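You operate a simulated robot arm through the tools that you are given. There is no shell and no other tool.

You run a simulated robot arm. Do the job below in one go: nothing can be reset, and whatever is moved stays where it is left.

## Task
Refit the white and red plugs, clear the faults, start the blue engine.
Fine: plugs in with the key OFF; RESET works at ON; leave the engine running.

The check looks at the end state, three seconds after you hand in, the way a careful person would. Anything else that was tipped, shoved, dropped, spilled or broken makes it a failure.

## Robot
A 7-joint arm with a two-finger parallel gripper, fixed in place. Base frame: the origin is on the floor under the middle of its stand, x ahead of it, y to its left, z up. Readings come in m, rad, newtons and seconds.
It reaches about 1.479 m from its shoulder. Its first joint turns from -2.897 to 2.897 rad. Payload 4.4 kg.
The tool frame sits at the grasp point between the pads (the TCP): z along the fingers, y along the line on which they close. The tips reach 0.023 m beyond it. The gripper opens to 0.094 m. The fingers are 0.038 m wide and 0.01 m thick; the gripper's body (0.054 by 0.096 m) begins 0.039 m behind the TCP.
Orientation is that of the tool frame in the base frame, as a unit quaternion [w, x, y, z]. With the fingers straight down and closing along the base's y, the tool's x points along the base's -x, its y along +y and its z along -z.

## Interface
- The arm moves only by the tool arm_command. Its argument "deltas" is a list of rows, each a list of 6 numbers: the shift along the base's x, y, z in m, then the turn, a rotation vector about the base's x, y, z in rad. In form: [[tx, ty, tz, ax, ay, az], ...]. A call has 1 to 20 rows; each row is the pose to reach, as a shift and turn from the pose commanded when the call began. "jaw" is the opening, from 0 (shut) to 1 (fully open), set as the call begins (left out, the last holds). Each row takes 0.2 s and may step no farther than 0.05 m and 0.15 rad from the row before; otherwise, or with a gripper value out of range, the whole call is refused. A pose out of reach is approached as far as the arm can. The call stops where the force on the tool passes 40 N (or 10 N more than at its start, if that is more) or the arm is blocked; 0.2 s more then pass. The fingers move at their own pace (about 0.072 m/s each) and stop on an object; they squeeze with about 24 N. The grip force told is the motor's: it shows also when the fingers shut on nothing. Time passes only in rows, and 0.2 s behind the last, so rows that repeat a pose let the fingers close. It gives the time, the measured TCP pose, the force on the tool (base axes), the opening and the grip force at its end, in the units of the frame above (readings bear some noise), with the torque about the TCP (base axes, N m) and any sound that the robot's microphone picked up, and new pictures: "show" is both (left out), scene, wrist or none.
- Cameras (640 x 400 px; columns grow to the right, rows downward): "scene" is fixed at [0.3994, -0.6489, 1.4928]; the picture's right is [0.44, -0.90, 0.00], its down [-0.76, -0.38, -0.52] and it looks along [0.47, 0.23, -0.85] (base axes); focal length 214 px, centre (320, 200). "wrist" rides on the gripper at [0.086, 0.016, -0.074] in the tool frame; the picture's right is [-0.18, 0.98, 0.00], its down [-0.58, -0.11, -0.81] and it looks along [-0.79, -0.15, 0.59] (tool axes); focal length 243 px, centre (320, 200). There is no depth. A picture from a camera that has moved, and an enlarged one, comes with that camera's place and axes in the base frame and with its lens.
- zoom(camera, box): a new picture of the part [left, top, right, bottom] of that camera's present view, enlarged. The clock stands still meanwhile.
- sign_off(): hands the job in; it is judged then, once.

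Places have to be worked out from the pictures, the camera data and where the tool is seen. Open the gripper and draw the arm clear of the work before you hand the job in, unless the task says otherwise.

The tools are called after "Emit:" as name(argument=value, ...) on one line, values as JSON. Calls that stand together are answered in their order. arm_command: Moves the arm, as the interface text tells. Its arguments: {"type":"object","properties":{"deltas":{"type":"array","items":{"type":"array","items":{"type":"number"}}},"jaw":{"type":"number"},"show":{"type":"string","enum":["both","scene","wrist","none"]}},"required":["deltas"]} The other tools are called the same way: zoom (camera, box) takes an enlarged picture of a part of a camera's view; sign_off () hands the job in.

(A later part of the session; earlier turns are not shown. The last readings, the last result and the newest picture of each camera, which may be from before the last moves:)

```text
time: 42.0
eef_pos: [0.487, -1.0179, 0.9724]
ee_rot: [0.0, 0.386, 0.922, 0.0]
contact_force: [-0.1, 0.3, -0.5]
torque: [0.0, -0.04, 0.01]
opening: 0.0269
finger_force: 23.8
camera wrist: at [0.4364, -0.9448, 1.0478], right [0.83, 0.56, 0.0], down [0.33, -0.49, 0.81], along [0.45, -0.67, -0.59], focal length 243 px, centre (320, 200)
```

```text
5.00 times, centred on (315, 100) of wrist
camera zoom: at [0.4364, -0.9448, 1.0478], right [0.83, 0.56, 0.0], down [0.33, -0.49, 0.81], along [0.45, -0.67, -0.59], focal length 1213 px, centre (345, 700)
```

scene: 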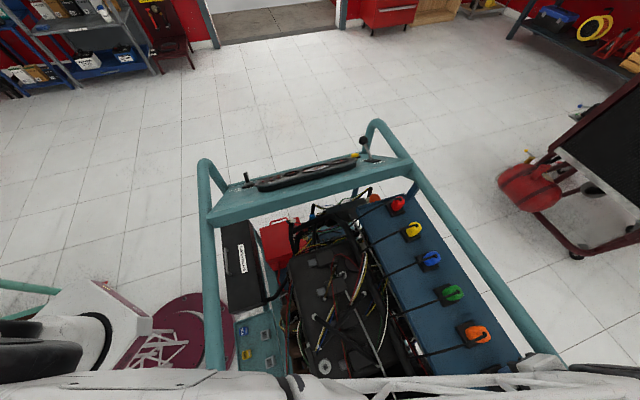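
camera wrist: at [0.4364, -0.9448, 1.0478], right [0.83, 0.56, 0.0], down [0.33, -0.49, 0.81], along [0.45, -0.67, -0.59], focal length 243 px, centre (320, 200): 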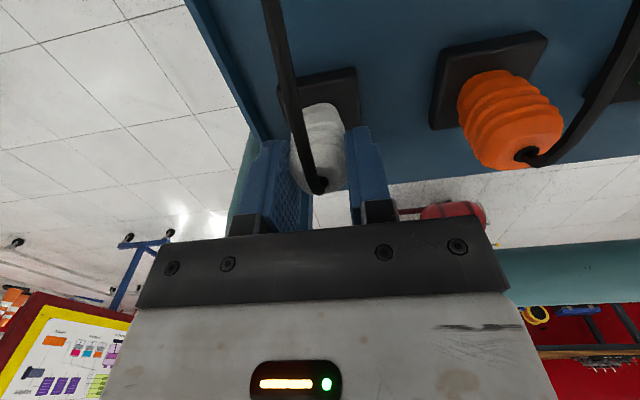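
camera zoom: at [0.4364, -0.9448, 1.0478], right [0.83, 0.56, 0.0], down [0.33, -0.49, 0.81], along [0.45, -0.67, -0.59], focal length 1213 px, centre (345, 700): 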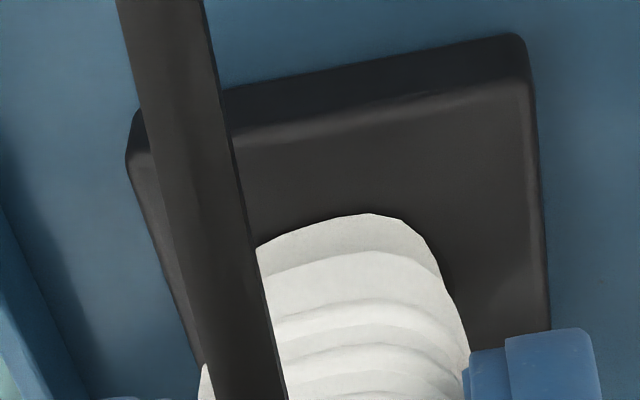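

The nose now covers the hole evenly with no rim showing. Pressing down gently to seat it.

Emit:
arm_command(deltas=[[0, 0, -0.002, 0, 0, 0], [0, 0, -0.003, 0, 0, 0], [0, 0, -0.003, 0, 0, 0]], show="none")

```text
time: 42.8
eef_pos: [0.485, -1.0192, 0.9717]
ee_rot: [0.001, 0.387, 0.922, -0.001]
contact_force: [-6.7, -1.9, 16.5]
torque: [-0.1, 0.26, 0.01]
opening: 0.027
finger_force: 24.0
```

Contact at z≈0.970 with 16 N and no snap yet. Looking closely at the rim from both sides.

Emit:
zoom(camera="wrist", box=[285, 80, 365, 130])

Emit:
zoom(camera="wrist", box=[265, 60, 365, 140])

Emit:
zoom(camera="scene", box=[440, 340, 540, 400])

```text
8.00 times, centred on (325, 105) of wrist
camera zoom: at [0.4362, -0.9453, 1.0464], right [0.83, 0.56, 0.0], down [0.33, -0.49, 0.81], along [0.45, -0.67, -0.59], focal length 1941 px, centre (280, 960)
```

zoom: 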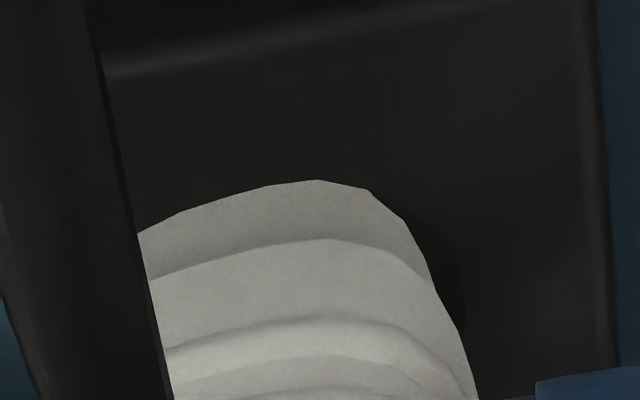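

```text
5.00 times, centred on (315, 100) of wrist
camera zoom: at [0.4362, -0.9453, 1.0464], right [0.83, 0.56, 0.0], down [0.33, -0.49, 0.81], along [0.45, -0.67, -0.59], focal length 1213 px, centre (345, 700)
```

zoom: 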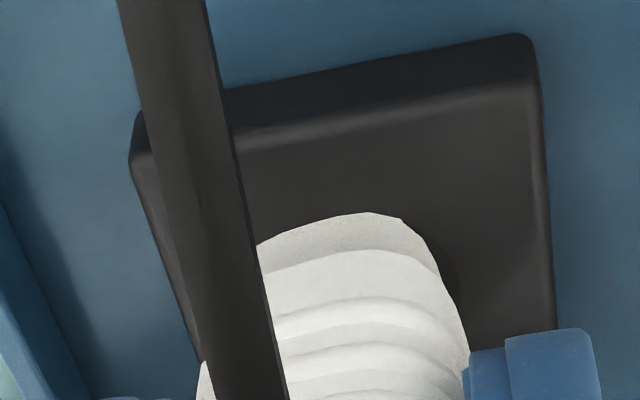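

```text
6.40 times, centred on (490, 370) of scene
camera zoom: at [0.3994, -0.6489, 1.4928], right [0.44, -0.9, 0.0], down [-0.76, -0.38, -0.52], along [0.47, 0.23, -0.85], focal length 1373 px, centre (-768, -888)
```

zoom: 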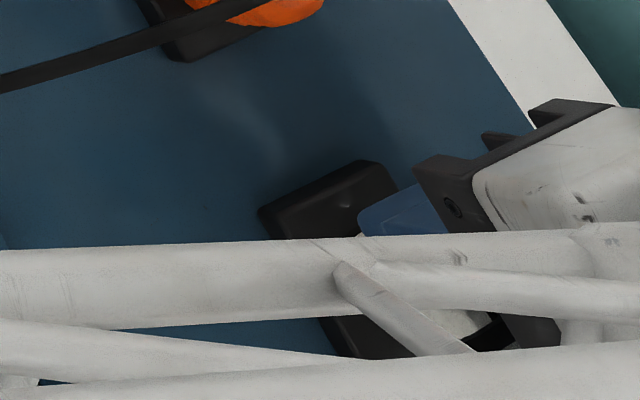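

A sliver of the hole shows on the right of the plug (toward the orange one). Zooming further there and to the left to measure it.

Emit:
zoom(camera="wrist", box=[325, 95, 365, 130])

Emit:
zoom(camera="wrist", box=[270, 85, 330, 125])

```text
11.43 times, centred on (345, 112) of wrist
camera zoom: at [0.4362, -0.9453, 1.0464], right [0.83, 0.56, 0.0], down [0.33, -0.49, 0.81], along [0.45, -0.67, -0.59], focal length 2773 px, centre (34, 1200)
```

zoom: 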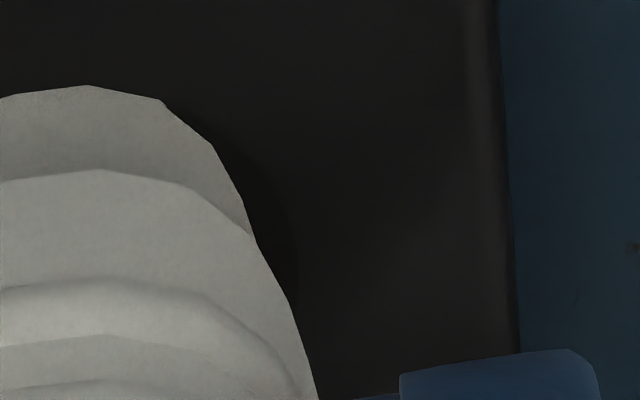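

```text
10.00 times, centred on (300, 105) of wrist
camera zoom: at [0.4362, -0.9453, 1.0464], right [0.83, 0.56, 0.0], down [0.33, -0.49, 0.81], along [0.45, -0.67, -0.59], focal length 2426 px, centre (520, 1150)
```

zoom: 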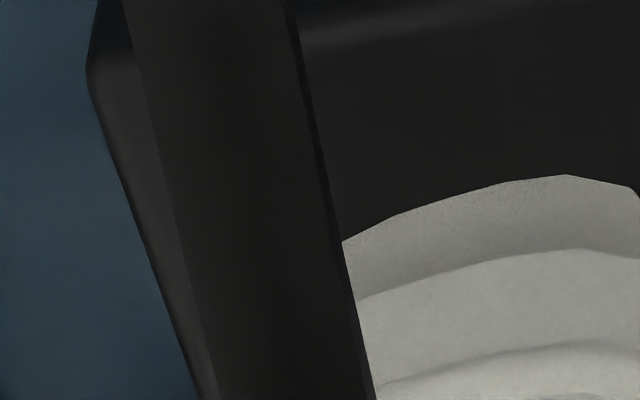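

The rim fit gives the hole centre ≈3 mm toward the orange plug (the earlier picture was taken before the arm fully settled). I'll lift off, shift (+1.9,+2.4) mm, let it settle, and re-check.

Emit:
arm_command(deltas=[[0, 0, 0.003, 0, 0, 0], [0.001, 0.0012, 0.004, 0, 0, 0], [0.0019, 0.0024, 0.004, 0, 0, 0], [0.0019, 0.0024, 0.004, 0, 0, 0], [0.0019, 0.0024, 0.004, 0, 0, 0], [0.0019, 0.0024, 0.004, 0, 0, 0]], show="wrist")

Emit:
zoom(camera="wrist", box=[285, 80, 365, 130])

Emit:
zoom(camera="wrist", box=[325, 95, 365, 130])

```text
time: 44.2
eef_pos: [0.4871, -1.0154, 0.9729]
ee_rot: [0.0, 0.386, 0.923, -0.001]
contact_force: [0.3, -0.6, 0.5]
torque: [-0.01, -0.02, 0.0]
opening: 0.0273
finger_force: 23.9
camera wrist: at [0.4385, -0.9425, 1.0488], right [0.83, 0.56, 0.0], down [0.33, -0.49, 0.81], along [0.45, -0.67, -0.59], focal length 243 px, centre (320, 200)
```

wrist: 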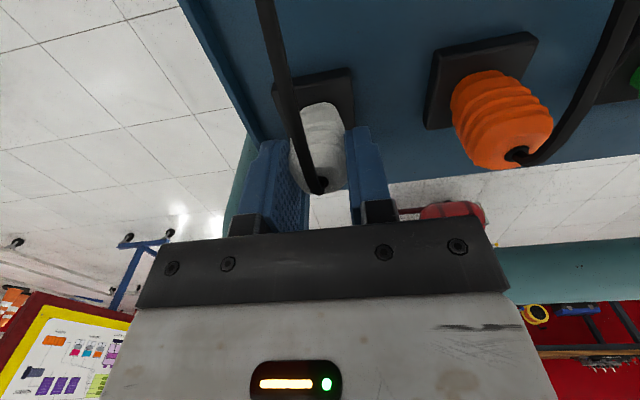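

```text
8.00 times, centred on (325, 105) of wrist
camera zoom: at [0.4385, -0.9425, 1.0488], right [0.83, 0.56, 0.0], down [0.33, -0.49, 0.81], along [0.45, -0.67, -0.59], focal length 1941 px, centre (280, 960)
```

zoom: 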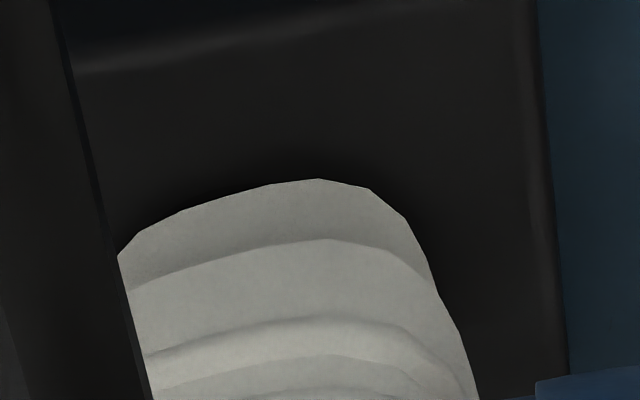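

```text
11.43 times, centred on (345, 112) of wrist
camera zoom: at [0.4385, -0.9425, 1.0488], right [0.83, 0.56, 0.0], down [0.33, -0.49, 0.81], along [0.45, -0.67, -0.59], focal length 2773 px, centre (34, 1200)
```

zoom: 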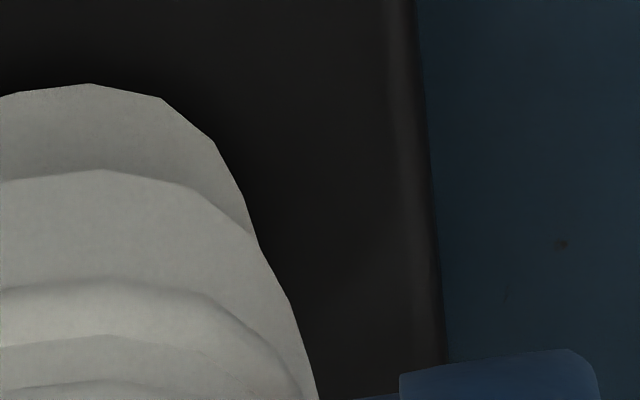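

Compared with the red seating (and the reaction it gave after snapping), this position should now be within ~1 mm. Pressing down in small steps.

Emit:
arm_command(deltas=[[-0.0003, 0.0003, -0.002, 0, 0, 0], [-0.0003, 0.0003, -0.004, 0, 0, 0], [-0.0003, 0.0003, -0.005, 0, 0, 0], [-0.0003, 0.0003, -0.005, 0, 0, 0]], show="none")

```text
time: 45.2
eef_pos: [0.4863, -1.0171, 0.971]
ee_rot: [0.002, 0.387, 0.922, -0.002]
contact_force: [-2.1, 1.5, 23.4]
torque: [0.08, 0.09, 0.0]
opening: 0.0272
finger_force: 24.5
```

No snap yet at 23 N. Looking again at the current alignment in the settled state.

Emit:
zoom(camera="wrist", box=[265, 60, 365, 140])

Emit:
zoom(camera="wrist", box=[325, 90, 365, 125])

Emit:
zoom(camera="wrist", box=[290, 85, 330, 120])

```text
5.00 times, centred on (315, 100) of wrist
camera zoom: at [0.4382, -0.9424, 1.0462], right [0.83, 0.56, 0.0], down [0.33, -0.49, 0.81], along [0.45, -0.67, -0.59], focal length 1213 px, centre (345, 700)
```

zoom: 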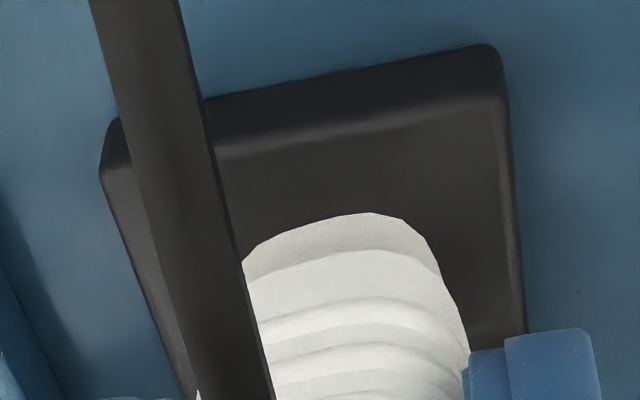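

```text
11.43 times, centred on (345, 108) of wrist
camera zoom: at [0.4382, -0.9424, 1.0462], right [0.83, 0.56, 0.0], down [0.33, -0.49, 0.81], along [0.45, -0.67, -0.59], focal length 2773 px, centre (34, 1257)
```

zoom: 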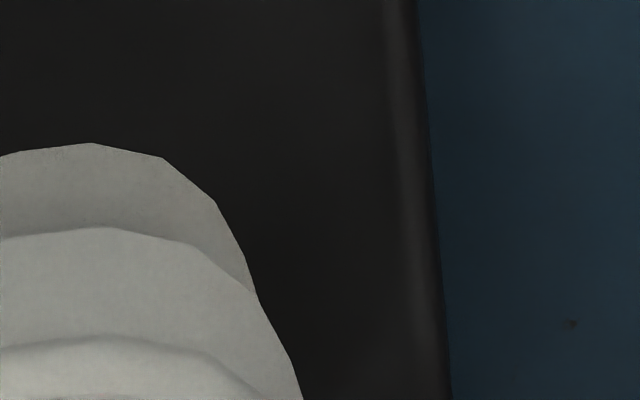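

```text
11.43 times, centred on (310, 102) of wrist
camera zoom: at [0.4382, -0.9424, 1.0462], right [0.83, 0.56, 0.0], down [0.33, -0.49, 0.81], along [0.45, -0.67, -0.59], focal length 2773 px, centre (434, 1314)
```

zoom: 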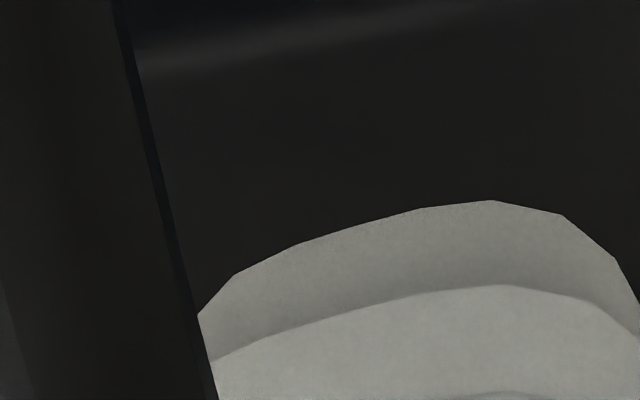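

Comparing block edges with the red plug's seated picture: the white plug is ≈1.2 mm too far toward the orange one and ≈0.3 mm too far inward. Trimming (-0.7,-1.0) mm with the load eased, then pressing again.

Emit:
arm_command(deltas=[[0, 0, 0.003, 0, 0, 0], [-0.0007, -0.001, 0.003, 0, 0, 0], [-0.0007, -0.001, 0.003, 0, 0, 0], [-0.0007, -0.001, 0.003, 0, 0, 0]], show="none")

Emit:
arm_command(deltas=[[0, 0, -0.002, 0, 0, 0], [0, 0, -0.003, 0, 0, 0], [0, 0, -0.003, 0, 0, 0]], show="wrist")

Emit:
zoom(camera="wrist", box=[265, 60, 365, 140])

```text
time: 46.2
eef_pos: [0.4865, -1.0157, 0.9711]
ee_rot: [0.0, 0.387, 0.922, -0.001]
contact_force: [2.0, 2.2, 8.4]
torque: [0.08, -0.12, 0.04]
opening: 0.0271
finger_force: 23.9
```

```text
time: 47.0
eef_pos: [0.4862, -1.0178, 0.9709]
ee_rot: [0.001, 0.386, 0.922, -0.001]
contact_force: [6.7, 0.2, 29.6]
torque: [-0.04, -0.26, -0.04]
opening: 0.027
finger_force: 24.5
camera wrist: at [0.4372, -0.9429, 1.046], right [0.83, 0.56, 0.0], down [0.33, -0.49, 0.81], along [0.45, -0.67, -0.59], focal length 243 px, centre (320, 200)
```

wrist: 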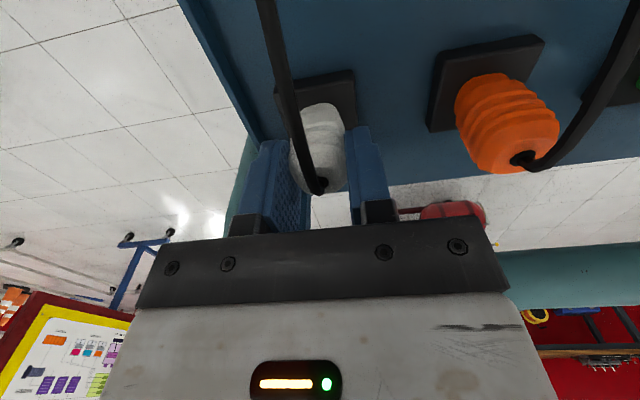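

```text
5.00 times, centred on (315, 100) of wrist
camera zoom: at [0.4372, -0.9429, 1.046], right [0.83, 0.56, 0.0], down [0.33, -0.49, 0.81], along [0.45, -0.67, -0.59], focal length 1213 px, centre (345, 700)
```

zoom: 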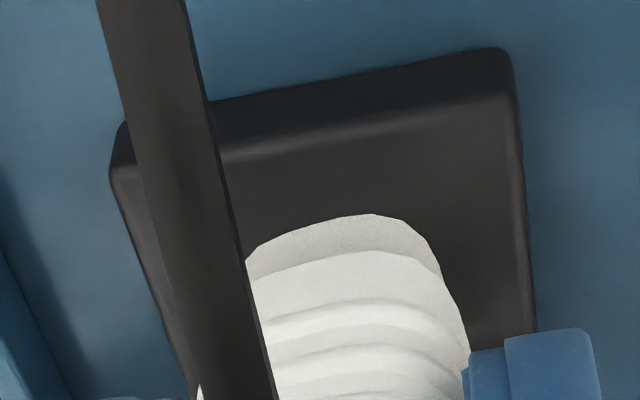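

Along-shelf alignment now matches the red one; the block-to-plug gap says it's still ~1.7 mm too far inward. Easing off, shifting outward (+1.2,-1.2) mm and pressing again.

Emit:
arm_command(deltas=[[0, 0, 0.003, 0, 0, 0], [0.0012, -0.0012, 0.003, 0, 0, 0], [0.0012, -0.0012, 0.003, 0, 0, 0], [0.0012, -0.0012, 0.003, 0, 0, 0]], show="none")

Emit:
arm_command(deltas=[[0, 0, -0.0015, 0, 0, 0], [0, 0, -0.003, 0, 0, 0], [0, 0, -0.003, 0, 0, 0]], show="wrist")

Emit:
zoom(camera="wrist", box=[265, 60, 365, 140])

```text
time: 48.0
eef_pos: [0.4886, -1.018, 0.9708]
ee_rot: [0.0, 0.386, 0.922, 0.0]
contact_force: [-7.3, 0.1, 17.2]
torque: [-0.01, 0.33, 0.02]
opening: 0.0271
finger_force: 24.2
```

```text
time: 48.8
eef_pos: [0.4885, -1.0172, 0.9708]
ee_rot: [0.002, 0.386, 0.922, -0.002]
contact_force: [-4.8, 0.1, 34.7]
torque: [0.03, 0.22, 0.0]
opening: 0.0273
finger_force: 23.8
camera wrist: at [0.4393, -0.9443, 1.0458], right [0.83, 0.56, 0.0], down [0.33, -0.49, 0.81], along [0.45, -0.67, -0.59], focal length 243 px, centre (320, 200)
```

wrist: 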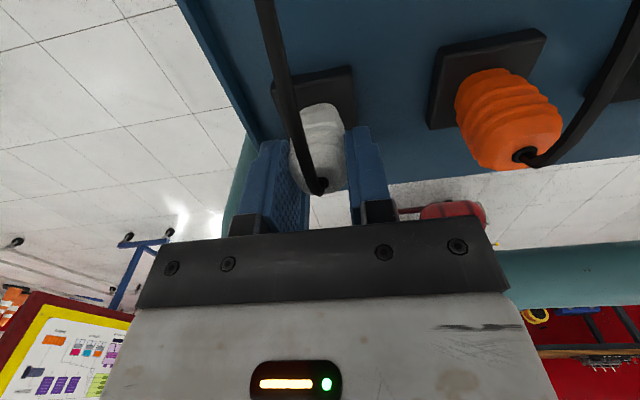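

```text
5.00 times, centred on (315, 100) of wrist
camera zoom: at [0.4393, -0.9443, 1.0458], right [0.83, 0.56, 0.0], down [0.33, -0.49, 0.81], along [0.45, -0.67, -0.59], focal length 1213 px, centre (345, 700)
```

zoom: 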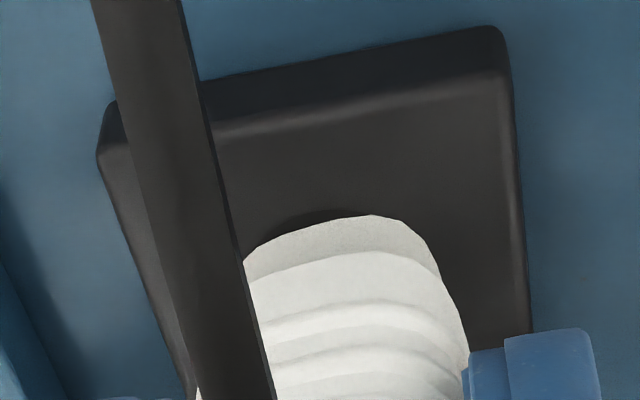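

The hole rim reappears as a sliver at the near-left side. Zooming in to fit its centre.

Emit:
zoom(camera="wrist", box=[295, 90, 345, 120])

Emit:
zoom(camera="wrist", box=[325, 95, 365, 130])

```text
12.80 times, centred on (320, 105) of wrist
camera zoom: at [0.4393, -0.9443, 1.0458], right [0.83, 0.56, 0.0], down [0.33, -0.49, 0.81], along [0.45, -0.67, -0.59], focal length 3106 px, centre (320, 1416)
```

zoom: 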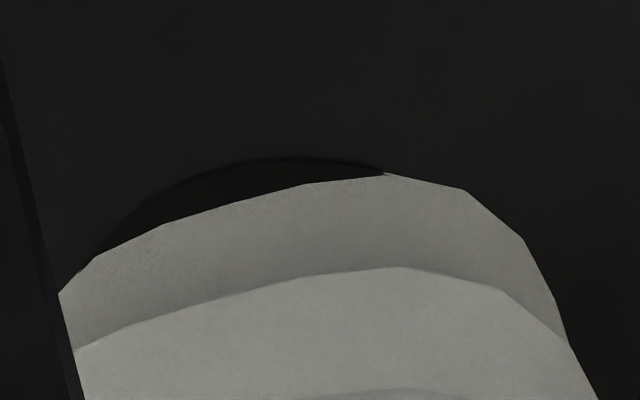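

```text
11.43 times, centred on (345, 112) of wrist
camera zoom: at [0.4393, -0.9443, 1.0458], right [0.83, 0.56, 0.0], down [0.33, -0.49, 0.81], along [0.45, -0.67, -0.59], focal length 2773 px, centre (34, 1200)
```

zoom: 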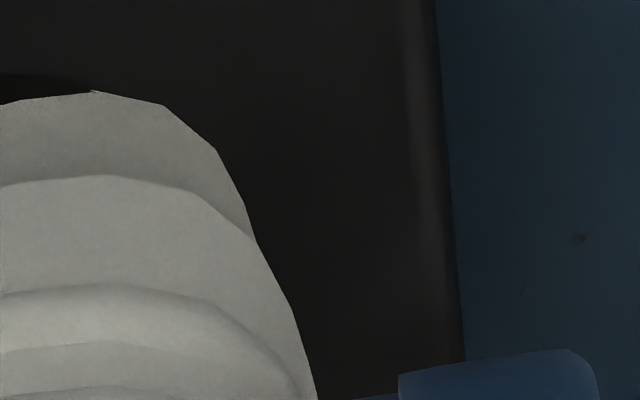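

Fitting the arc: hole centre is at tool offset ≈(-0.8,-1.6) mm, whereas red seated at about (-1.7,-0.3) in equivalent terms. Unloading, shifting (-1.5,-0.3) mm, and pressing again.

Emit:
arm_command(deltas=[[0, 0, 0.004, 0, 0, 0], [-0.0015, -0.0003, 0.005, 0, 0, 0], [-0.0015, -0.0003, 0.005, 0, 0, 0], [-0.0015, -0.0003, 0.005, 0, 0, 0]], show="wrist")

Emit:
zoom(camera="wrist", box=[265, 60, 365, 140])

Emit:
zoom(camera="wrist", box=[295, 90, 345, 120])

```text
time: 49.8
eef_pos: [0.4857, -1.0178, 0.973]
ee_rot: [0.0, 0.386, 0.922, 0.0]
contact_force: [-0.7, 1.0, -0.2]
torque: [0.01, 0.0, 0.0]
opening: 0.027
finger_force: 23.9
camera wrist: at [0.4371, -0.9445, 1.0483], right [0.83, 0.56, 0.0], down [0.33, -0.49, 0.81], along [0.45, -0.67, -0.59], focal length 243 px, centre (320, 200)
```

wrist: 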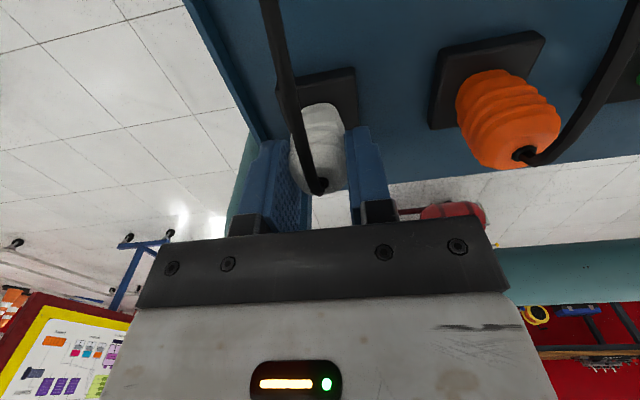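

```text
5.00 times, centred on (315, 100) of wrist
camera zoom: at [0.4371, -0.9445, 1.0483], right [0.83, 0.56, 0.0], down [0.33, -0.49, 0.81], along [0.45, -0.67, -0.59], focal length 1213 px, centre (345, 700)
```

zoom: 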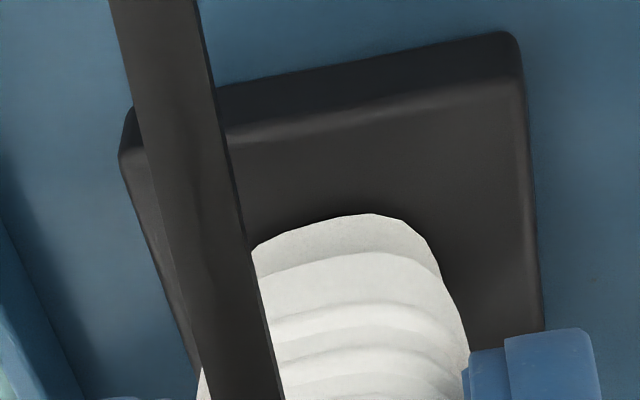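

```text
12.80 times, centred on (320, 105) of wrist
camera zoom: at [0.4371, -0.9445, 1.0483], right [0.83, 0.56, 0.0], down [0.33, -0.49, 0.81], along [0.45, -0.67, -0.59], focal length 3106 px, centre (320, 1416)
```

zoom: 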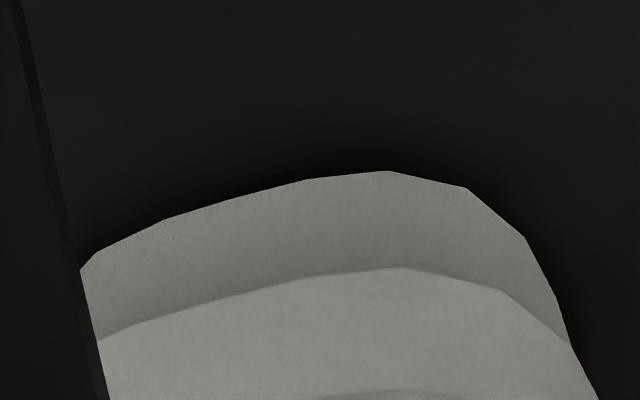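

The picture now matches the red plug's pre-snap alignment almost exactly. Pressing down in small steps from here.

Emit:
arm_command(deltas=[[0, 0, -0.0015, 0, 0, 0], [0, 0, -0.003, 0, 0, 0], [0, 0, -0.003, 0, 0, 0]], show="none")

Emit:
arm_command(deltas=[[0, 0, -0.001, 0, 0, 0], [0, 0, -0.002, 0, 0, 0], [0, 0, -0.002, 0, 0, 0]], show="none")

```text
time: 50.6
eef_pos: [0.4862, -1.0185, 0.9698]
ee_rot: [-0.001, 0.387, 0.922, 0.0]
contact_force: [-0.8, 0.3, 1.7]
torque: [0.0, 0.01, 0.01]
opening: 0.0272
finger_force: 24.1
```

```text
time: 51.4
eef_pos: [0.4872, -1.0191, 0.9711]
ee_rot: [0.001, 0.387, 0.922, -0.002]
contact_force: [-2.1, -3.4, 21.6]
torque: [-0.09, 0.11, 0.03]
opening: 0.0268
finger_force: 24.2
```

Contact begins at z≈0.970 as for red but hasn't clicked at 22 N. Increasing the press slightly at this same spot.

Emit:
arm_command(deltas=[[0, 0, -0.0008, 0, 0, 0], [0, 0, -0.0014, 0, 0, 0], [0, 0, -0.0014, 0, 0, 0]], show="wrist")

Emit:
zoom(camera="wrist", box=[265, 60, 365, 140])

```text
time: 52.1
eef_pos: [0.4872, -1.0188, 0.9705]
ee_rot: [0.001, 0.386, 0.922, -0.002]
contact_force: [-0.1, -1.1, 3.5]
torque: [0.04, -0.04, -0.01]
opening: 0.0273
finger_force: 24.2
stopped in row 3: the force on the tool passed its limit at 41 N (the readings are from after the stop); the commanded pose is now the measured one
camera wrist: at [0.4374, -0.9451, 1.0457], right [0.83, 0.56, 0.0], down [0.33, -0.49, 0.81], along [0.45, -0.67, -0.59], focal length 243 px, centre (320, 200)
```

wrist: 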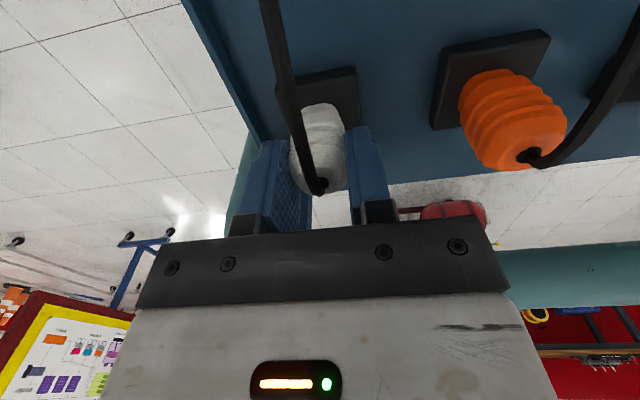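

```text
5.00 times, centred on (315, 100) of wrist
camera zoom: at [0.4374, -0.9451, 1.0457], right [0.83, 0.56, 0.0], down [0.33, -0.49, 0.81], along [0.45, -0.67, -0.59], focal length 1213 px, centre (345, 700)
```

zoom: 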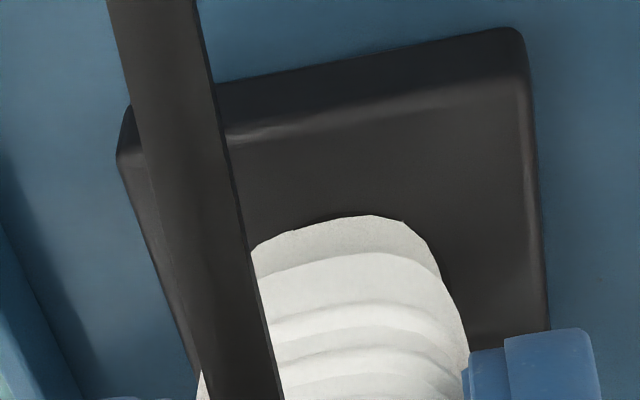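

Careful re-fit of the bottom ring suggests the plug axis is still ~2 mm too far outward. I'll lift clear by 6 mm, shift inward slightly (-1.3,+1.9) mm, settle, and inspect the rim all round before pressing.

Emit:
arm_command(deltas=[[0, 0, 0.003, 0, 0, 0], [-0.0007, 0.001, 0.006, 0, 0, 0], [-0.0013, 0.0019, 0.006, 0, 0, 0], [-0.0013, 0.0019, 0.006, 0, 0, 0], [-0.0013, 0.0019, 0.006, 0, 0, 0], [-0.0013, 0.0019, 0.006, 0, 0, 0]], show="wrist")

Emit:
zoom(camera="wrist", box=[290, 80, 360, 124])

Emit:
zoom(camera="wrist", box=[265, 60, 365, 122])

```text
time: 53.5
eef_pos: [0.486, -1.0171, 0.9766]
ee_rot: [0.001, 0.387, 0.922, -0.001]
contact_force: [0.4, 0.3, -1.3]
torque: [-0.02, 0.01, 0.01]
opening: 0.0268
finger_force: 24.3
camera wrist: at [0.4367, -0.943, 1.0511], right [0.83, 0.56, 0.0], down [0.33, -0.49, 0.81], along [0.45, -0.67, -0.59], focal length 243 px, centre (320, 200)
```

wrist: 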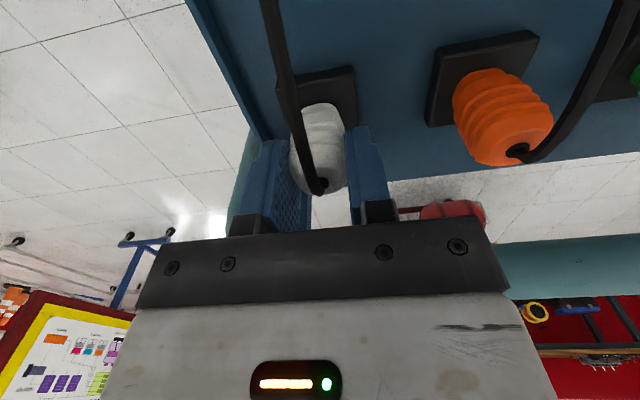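

```text
9.09 times, centred on (325, 102) of wrist
camera zoom: at [0.4367, -0.943, 1.0511], right [0.83, 0.56, 0.0], down [0.33, -0.49, 0.81], along [0.45, -0.67, -0.59], focal length 2206 px, centre (274, 1091)
```

zoom: 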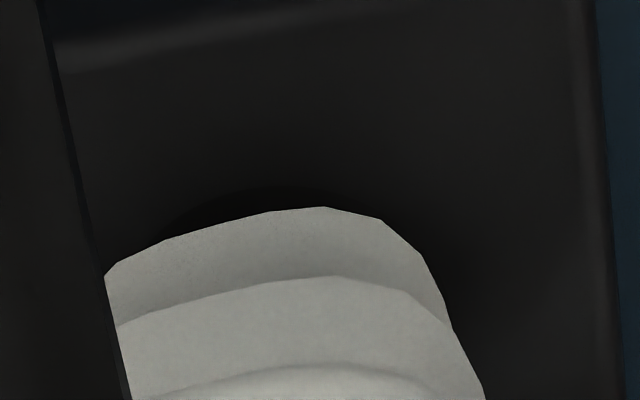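

```text
6.40 times, centred on (315, 91) of wrist
camera zoom: at [0.4367, -0.943, 1.0511], right [0.83, 0.56, 0.0], down [0.33, -0.49, 0.81], along [0.45, -0.67, -0.59], focal length 1553 px, centre (352, 898)
```

zoom: 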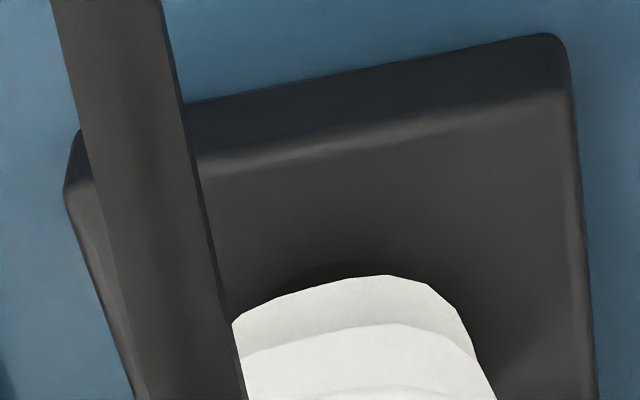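

Consistent ellipse fits now say: relative to the plug axis the hole is at about (-1.7,-1.5) mm in tool axes here, whereas red was centred within 0.5 mm when it clicked. Shifting by (0.1,-2.3) mm at hover and re-measuring.

Emit:
arm_command(deltas=[[0, -0.001, 0, 0, 0, 0], [0.0001, -0.0023, 0, 0, 0, 0], [0.0001, -0.0023, 0, 0, 0, 0], [0.0001, -0.0023, 0, 0, 0, 0], [0.0001, -0.0023, 0, 0, 0, 0]], show="wrist")

Emit:
zoom(camera="wrist", box=[275, 70, 355, 120])

Emit:
zoom(camera="wrist", box=[265, 60, 365, 122])

```text
time: 54.7
eef_pos: [0.4852, -1.0196, 0.9769]
ee_rot: [0.001, 0.387, 0.922, -0.001]
contact_force: [-0.3, -0.1, -0.2]
torque: [0.0, -0.01, 0.03]
opening: 0.0272
finger_force: 24.0
camera wrist: at [0.4363, -0.9455, 1.0515], right [0.83, 0.56, 0.0], down [0.33, -0.49, 0.81], along [0.45, -0.67, -0.59], focal length 243 px, centre (320, 200)
```

wrist: 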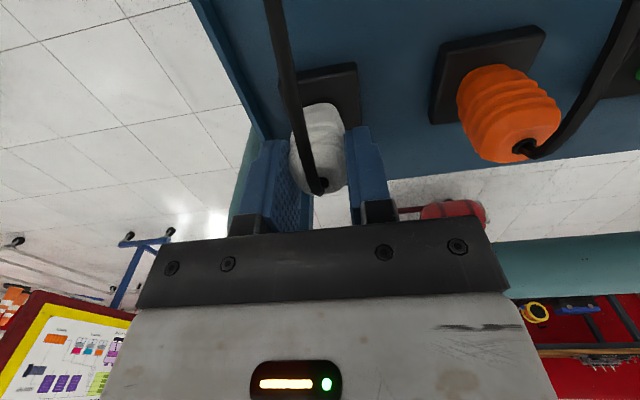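

```text
8.00 times, centred on (315, 95) of wrist
camera zoom: at [0.4363, -0.9455, 1.0515], right [0.83, 0.56, 0.0], down [0.33, -0.49, 0.81], along [0.45, -0.67, -0.59], focal length 1941 px, centre (360, 1040)
```

zoom: 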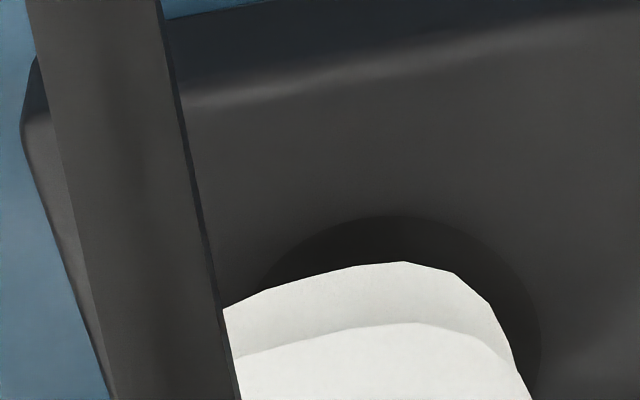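

```text
6.40 times, centred on (315, 91) of wrist
camera zoom: at [0.4363, -0.9455, 1.0515], right [0.83, 0.56, 0.0], down [0.33, -0.49, 0.81], along [0.45, -0.67, -0.59], focal length 1553 px, centre (352, 898)
```

zoom: 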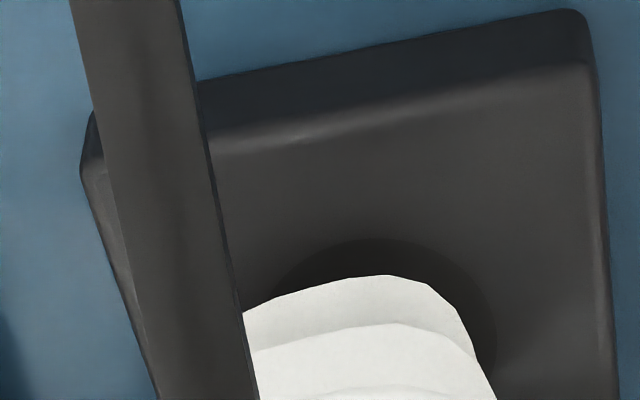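

Now the rim is clearly visible: in e2 it is centred (+0.2 mm), but along the shelf the hole is ≈2.6 mm toward the orange plug. Moving (+1.4,+1.4) mm and re-checking after settling.

Emit:
arm_command(deltas=[[0.0007, 0.0007, 0, 0, 0, 0], [0.0014, 0.0014, 0, 0, 0, 0], [0.0014, 0.0014, 0, 0, 0, 0], [0.0014, 0.0014, 0, 0, 0, 0], [0.0014, 0.0014, 0, 0, 0, 0]], show="wrist")

Emit:
zoom(camera="wrist", box=[275, 70, 355, 120])

Emit:
zoom(camera="wrist", box=[265, 60, 365, 122])

```text
time: 55.9
eef_pos: [0.4865, -1.0177, 0.9763]
ee_rot: [0.001, 0.386, 0.922, -0.001]
contact_force: [0.3, -0.1, 0.1]
torque: [0.03, -0.01, -0.03]
opening: 0.0267
finger_force: 24.1
camera wrist: at [0.4377, -0.9441, 1.0514], right [0.83, 0.56, 0.0], down [0.33, -0.49, 0.81], along [0.45, -0.67, -0.59], focal length 243 px, centre (320, 200)
```

wrist: 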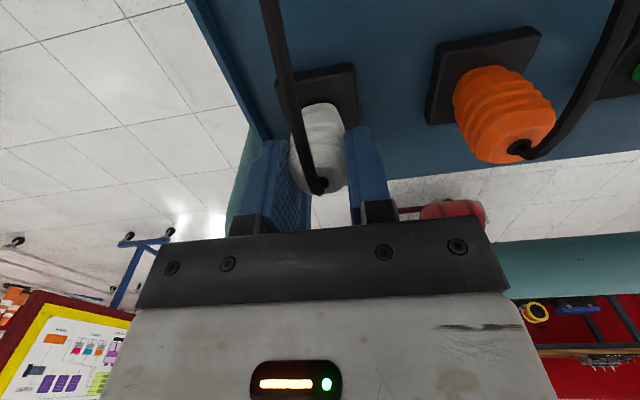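

```text
8.00 times, centred on (315, 95) of wrist
camera zoom: at [0.4377, -0.9441, 1.0514], right [0.83, 0.56, 0.0], down [0.33, -0.49, 0.81], along [0.45, -0.67, -0.59], focal length 1941 px, centre (360, 1040)
```

zoom: 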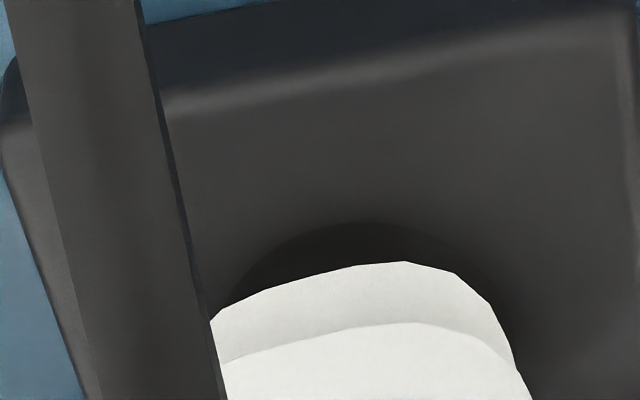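

```text
6.40 times, centred on (315, 91) of wrist
camera zoom: at [0.4377, -0.9441, 1.0514], right [0.83, 0.56, 0.0], down [0.33, -0.49, 0.81], along [0.45, -0.67, -0.59], focal length 1553 px, centre (352, 898)
```

zoom: 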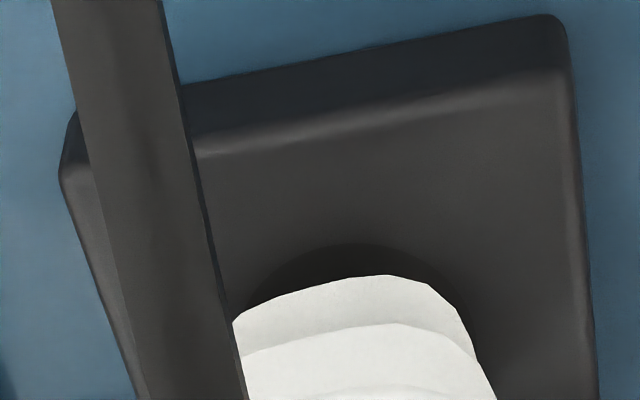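

The rim is now symmetric around the plug: offset within ~0.3 mm on both axes. Lowering straight down and pressing.

Emit:
arm_command(deltas=[[0, 0, -0.002, 0, 0, 0], [0, 0, -0.004, 0, 0, 0], [0, 0, -0.006, 0, 0, 0], [0, 0, -0.007, 0, 0, 0], [0, 0, -0.007, 0, 0, 0]], show="none")

Emit:
arm_command(deltas=[[0, 0, -0.001, 0, 0, 0], [0, 0, -0.002, 0, 0, 0], [0, 0, -0.002, 0, 0, 0]], show="wrist")

Emit:
zoom(camera="wrist", box=[265, 60, 365, 122])

```text
time: 57.1
eef_pos: [0.4873, -1.019, 0.9693]
ee_rot: [0.002, 0.387, 0.922, -0.002]
contact_force: [2.6, -1.4, 15.9]
torque: [-0.02, -0.12, -0.01]
opening: 0.0269
finger_force: 24.4
```

```text
time: 58.1
eef_pos: [0.4868, -1.0195, 0.9722]
ee_rot: [0.003, 0.386, 0.922, -0.003]
contact_force: [0.2, 0.2, 5.1]
torque: [0.03, 0.01, 0.03]
opening: 0.027
finger_force: 23.3
stopped in row 3: the force on the tool passed its limit at 41 N (the readings are from after the stop); the commanded pose is now the measured one
camera wrist: at [0.4376, -0.9448, 1.0454], right [0.83, 0.56, 0.0], down [0.33, -0.48, 0.81], along [0.45, -0.67, -0.59], focal length 243 px, centre (320, 200)
```

wrist: 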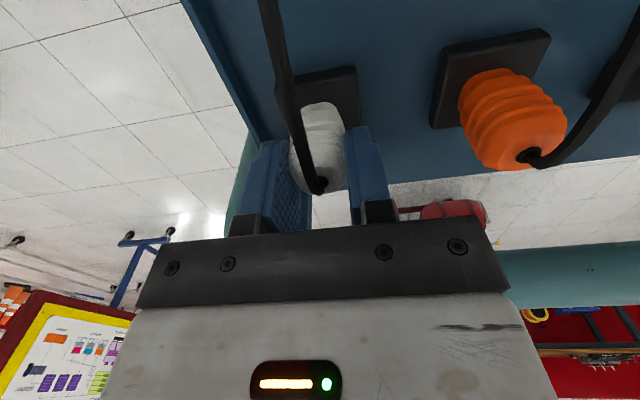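

```text
6.40 times, centred on (315, 91) of wrist
camera zoom: at [0.4376, -0.9448, 1.0454], right [0.83, 0.56, 0.0], down [0.33, -0.48, 0.81], along [0.45, -0.67, -0.59], focal length 1553 px, centre (352, 898)
```

zoom: 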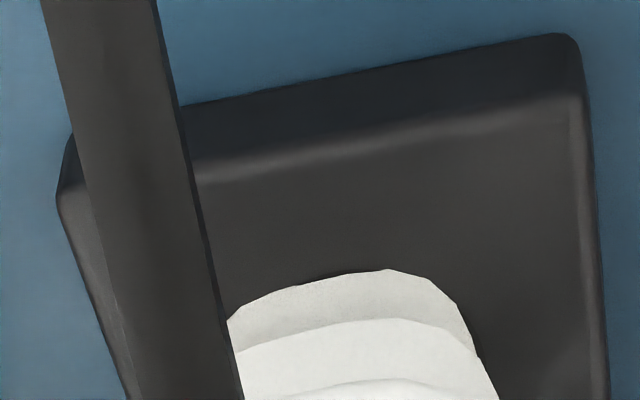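

Still no click, and the reading shows a slight tool tilt (~0.5°) picked up from the force-stop. The red plug's reaction after snapping implied the true seat was a bit more inward/dash-ward than my picture-fit says, so I'll lift clear, re-level, and shift by that correction (-0.8,+3.3) mm.

Emit:
arm_command(deltas=[[0, 0, 0.003, 0, 0, 0], [0, 0, 0.005, 0.004, 0.0016, 0], [-0.0004, 0.0016, 0.005, 0.0079, 0.0032, 0], [-0.0008, 0.0033, 0.005, 0.0079, 0.0032, 0], [-0.0008, 0.0033, 0.005, 0.0079, 0.0032, 0], [-0.0008, 0.0033, 0.005, 0.0079, 0.0032, 0]], show="wrist")

Emit:
zoom(camera="wrist", box=[275, 70, 355, 120])

Emit:
zoom(camera="wrist", box=[265, 60, 365, 122])

```text
time: 59.5
eef_pos: [0.486, -1.0161, 0.9743]
ee_rot: [0.0, 0.386, 0.922, 0.001]
contact_force: [-1.0, -0.1, -1.0]
torque: [-0.01, -0.01, -0.01]
opening: 0.0271
finger_force: 24.2
camera wrist: at [0.4371, -0.9425, 1.0506], right [0.83, 0.56, 0.0], down [0.33, -0.49, 0.81], along [0.45, -0.67, -0.59], focal length 243 px, centre (320, 200)
```

wrist: 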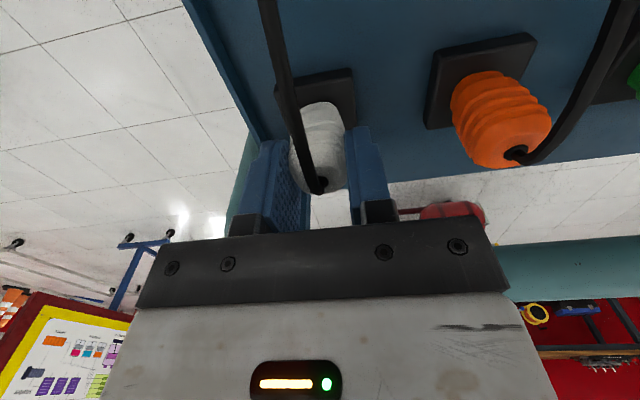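

```text
8.00 times, centred on (315, 95) of wrist
camera zoom: at [0.4371, -0.9425, 1.0506], right [0.83, 0.56, 0.0], down [0.33, -0.49, 0.81], along [0.45, -0.67, -0.59], focal length 1941 px, centre (360, 1040)
```

zoom: 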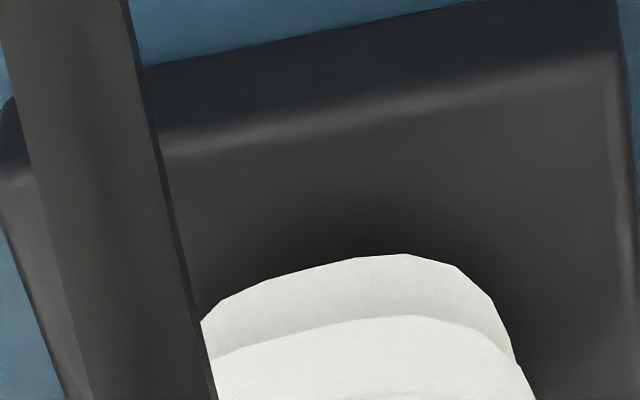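

```text
6.40 times, centred on (315, 91) of wrist
camera zoom: at [0.4371, -0.9425, 1.0506], right [0.83, 0.56, 0.0], down [0.33, -0.49, 0.81], along [0.45, -0.67, -0.59], focal length 1553 px, centre (352, 898)
```

zoom: 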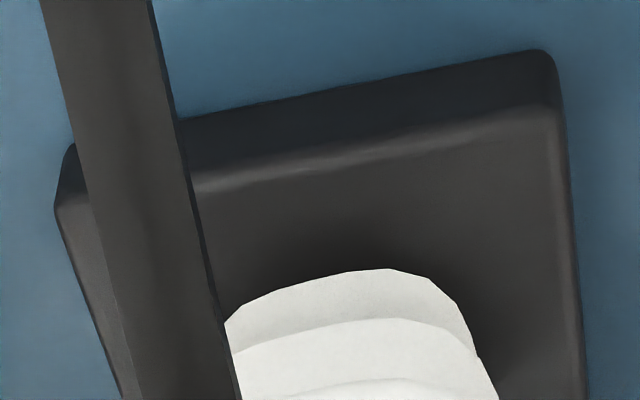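

Tool is level again. Pressing here in small steps.

Emit:
arm_command(deltas=[[0, 0, -0.002, 0, 0, 0], [0, 0, -0.004, 0, 0, 0], [0, 0, -0.004, 0, 0, 0]], show="none")

Emit:
arm_command(deltas=[[0, 0, -0.001, 0, 0, 0], [0, 0, -0.002, 0, 0, 0], [0, 0, -0.002, 0, 0, 0]], show="none")

```text
time: 60.3
eef_pos: [0.4853, -1.0167, 0.9711]
ee_rot: [-0.001, 0.386, 0.922, 0.0]
contact_force: [0.6, -0.6, 0.2]
torque: [-0.05, -0.02, 0.03]
opening: 0.0272
finger_force: 23.7
```

```text
time: 61.1
eef_pos: [0.4863, -1.0156, 0.9705]
ee_rot: [0.0, 0.387, 0.922, 0.0]
contact_force: [1.6, -4.2, 14.6]
torque: [-0.16, -0.11, -0.02]
opening: 0.0269
finger_force: 23.8
```

14.6 N and flat again. I'll run a gentle raster search under this light load and listen for the snap.

Emit:
arm_command(deltas=[[0.0007, -0.0007, 0, 0, 0, 0], [0.0014, -0.0014, 0, 0, 0, 0], [0.0021, -0.0021, 0, 0, 0, 0], [0.0028, -0.0029, 0, 0, 0, 0], [0.0021, -0.0036, 0, 0, 0, 0], [0.0014, -0.0028, 0, 0, 0, 0], [0.0007, -0.0021, 0, 0, 0, 0], [0.0, -0.0014, 0, 0, 0, 0], [-0.0007, -0.0007, 0, 0, 0, 0], [-0.0014, -0.0014, 0, 0, 0, 0], [-0.0007, -0.0021, 0, 0, 0, 0], [0.0, -0.0028, 0, 0, 0, 0], [0.0007, -0.0035, 0, 0, 0, 0], [0.0014, -0.0043, 0, 0, 0, 0], [0.0007, -0.005, 0, 0, 0, 0], [0.0, -0.0042, 0, 0, 0, 0], [-0.0007, -0.0035, 0, 0, 0, 0], [-0.0014, -0.0028, 0, 0, 0, 0]], show="wrist")

Emit:
zoom(camera="wrist", box=[265, 60, 365, 122])

```text
time: 64.9
eef_pos: [0.4851, -1.0171, 0.9692]
ee_rot: [-0.001, 0.387, 0.922, 0.0]
contact_force: [4.2, -2.1, 7.2]
torque: [-0.09, -0.13, -0.01]
opening: 0.027
finger_force: 24.7
camera wrist: at [0.4355, -0.9447, 1.0438], right [0.83, 0.56, 0.0], down [0.33, -0.49, 0.81], along [0.45, -0.67, -0.59], focal length 243 px, centre (320, 200)
```

wrist: 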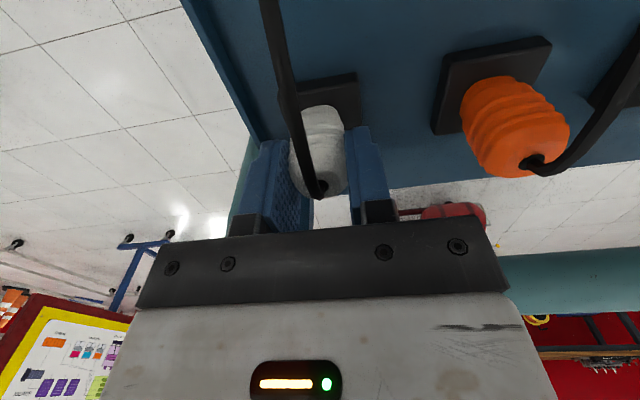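

```text
6.40 times, centred on (315, 91) of wrist
camera zoom: at [0.4355, -0.9447, 1.0438], right [0.83, 0.56, 0.0], down [0.33, -0.49, 0.81], along [0.45, -0.67, -0.59], focal length 1553 px, centre (352, 898)
```

zoom: 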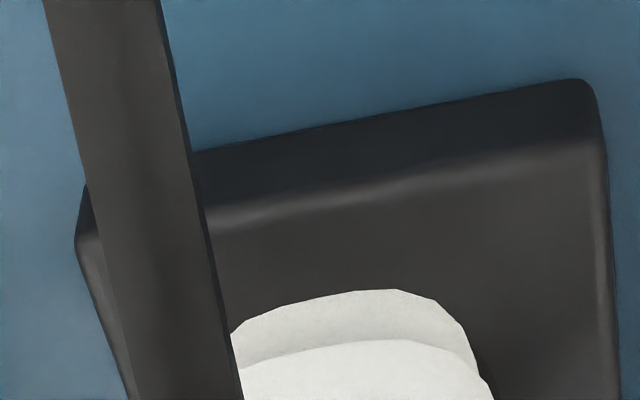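

No snap in the raster. I want to check whether the white plug's yaw differs from a seated plug, so I'm zooming on both the white and the seated orange plug.

Emit:
zoom(camera="wrist", box=[275, 95, 365, 205])

Emit:
zoom(camera="wrist", box=[420, 30, 580, 190])

```text
3.64 times, centred on (320, 150) of wrist
camera zoom: at [0.4355, -0.9447, 1.0438], right [0.83, 0.56, 0.0], down [0.33, -0.49, 0.81], along [0.45, -0.67, -0.59], focal length 882 px, centre (320, 382)
```

zoom: 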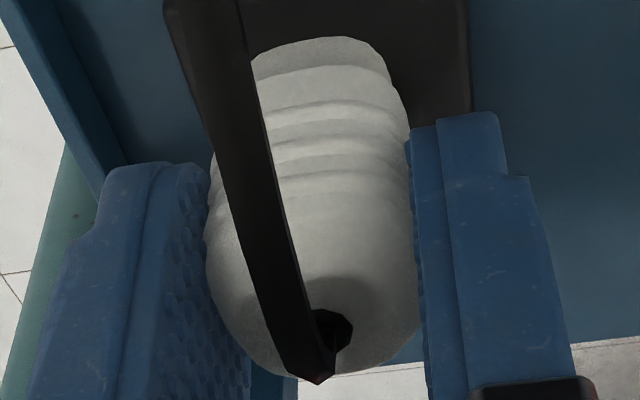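

```text
2.50 times, centred on (500, 110) of wrist
camera zoom: at [0.4355, -0.9447, 1.0438], right [0.83, 0.56, 0.0], down [0.33, -0.49, 0.81], along [0.45, -0.67, -0.59], focal length 606 px, centre (-130, 425)
```

zoom: 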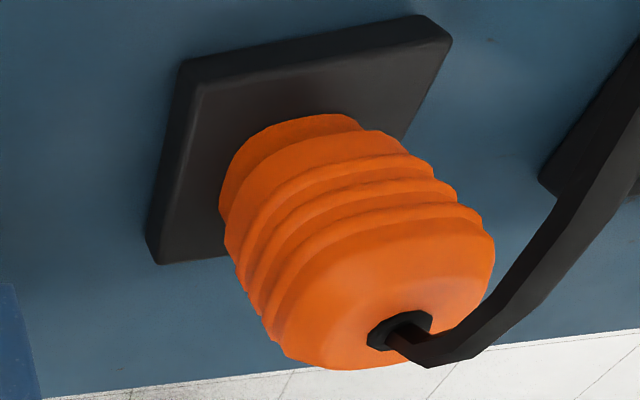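

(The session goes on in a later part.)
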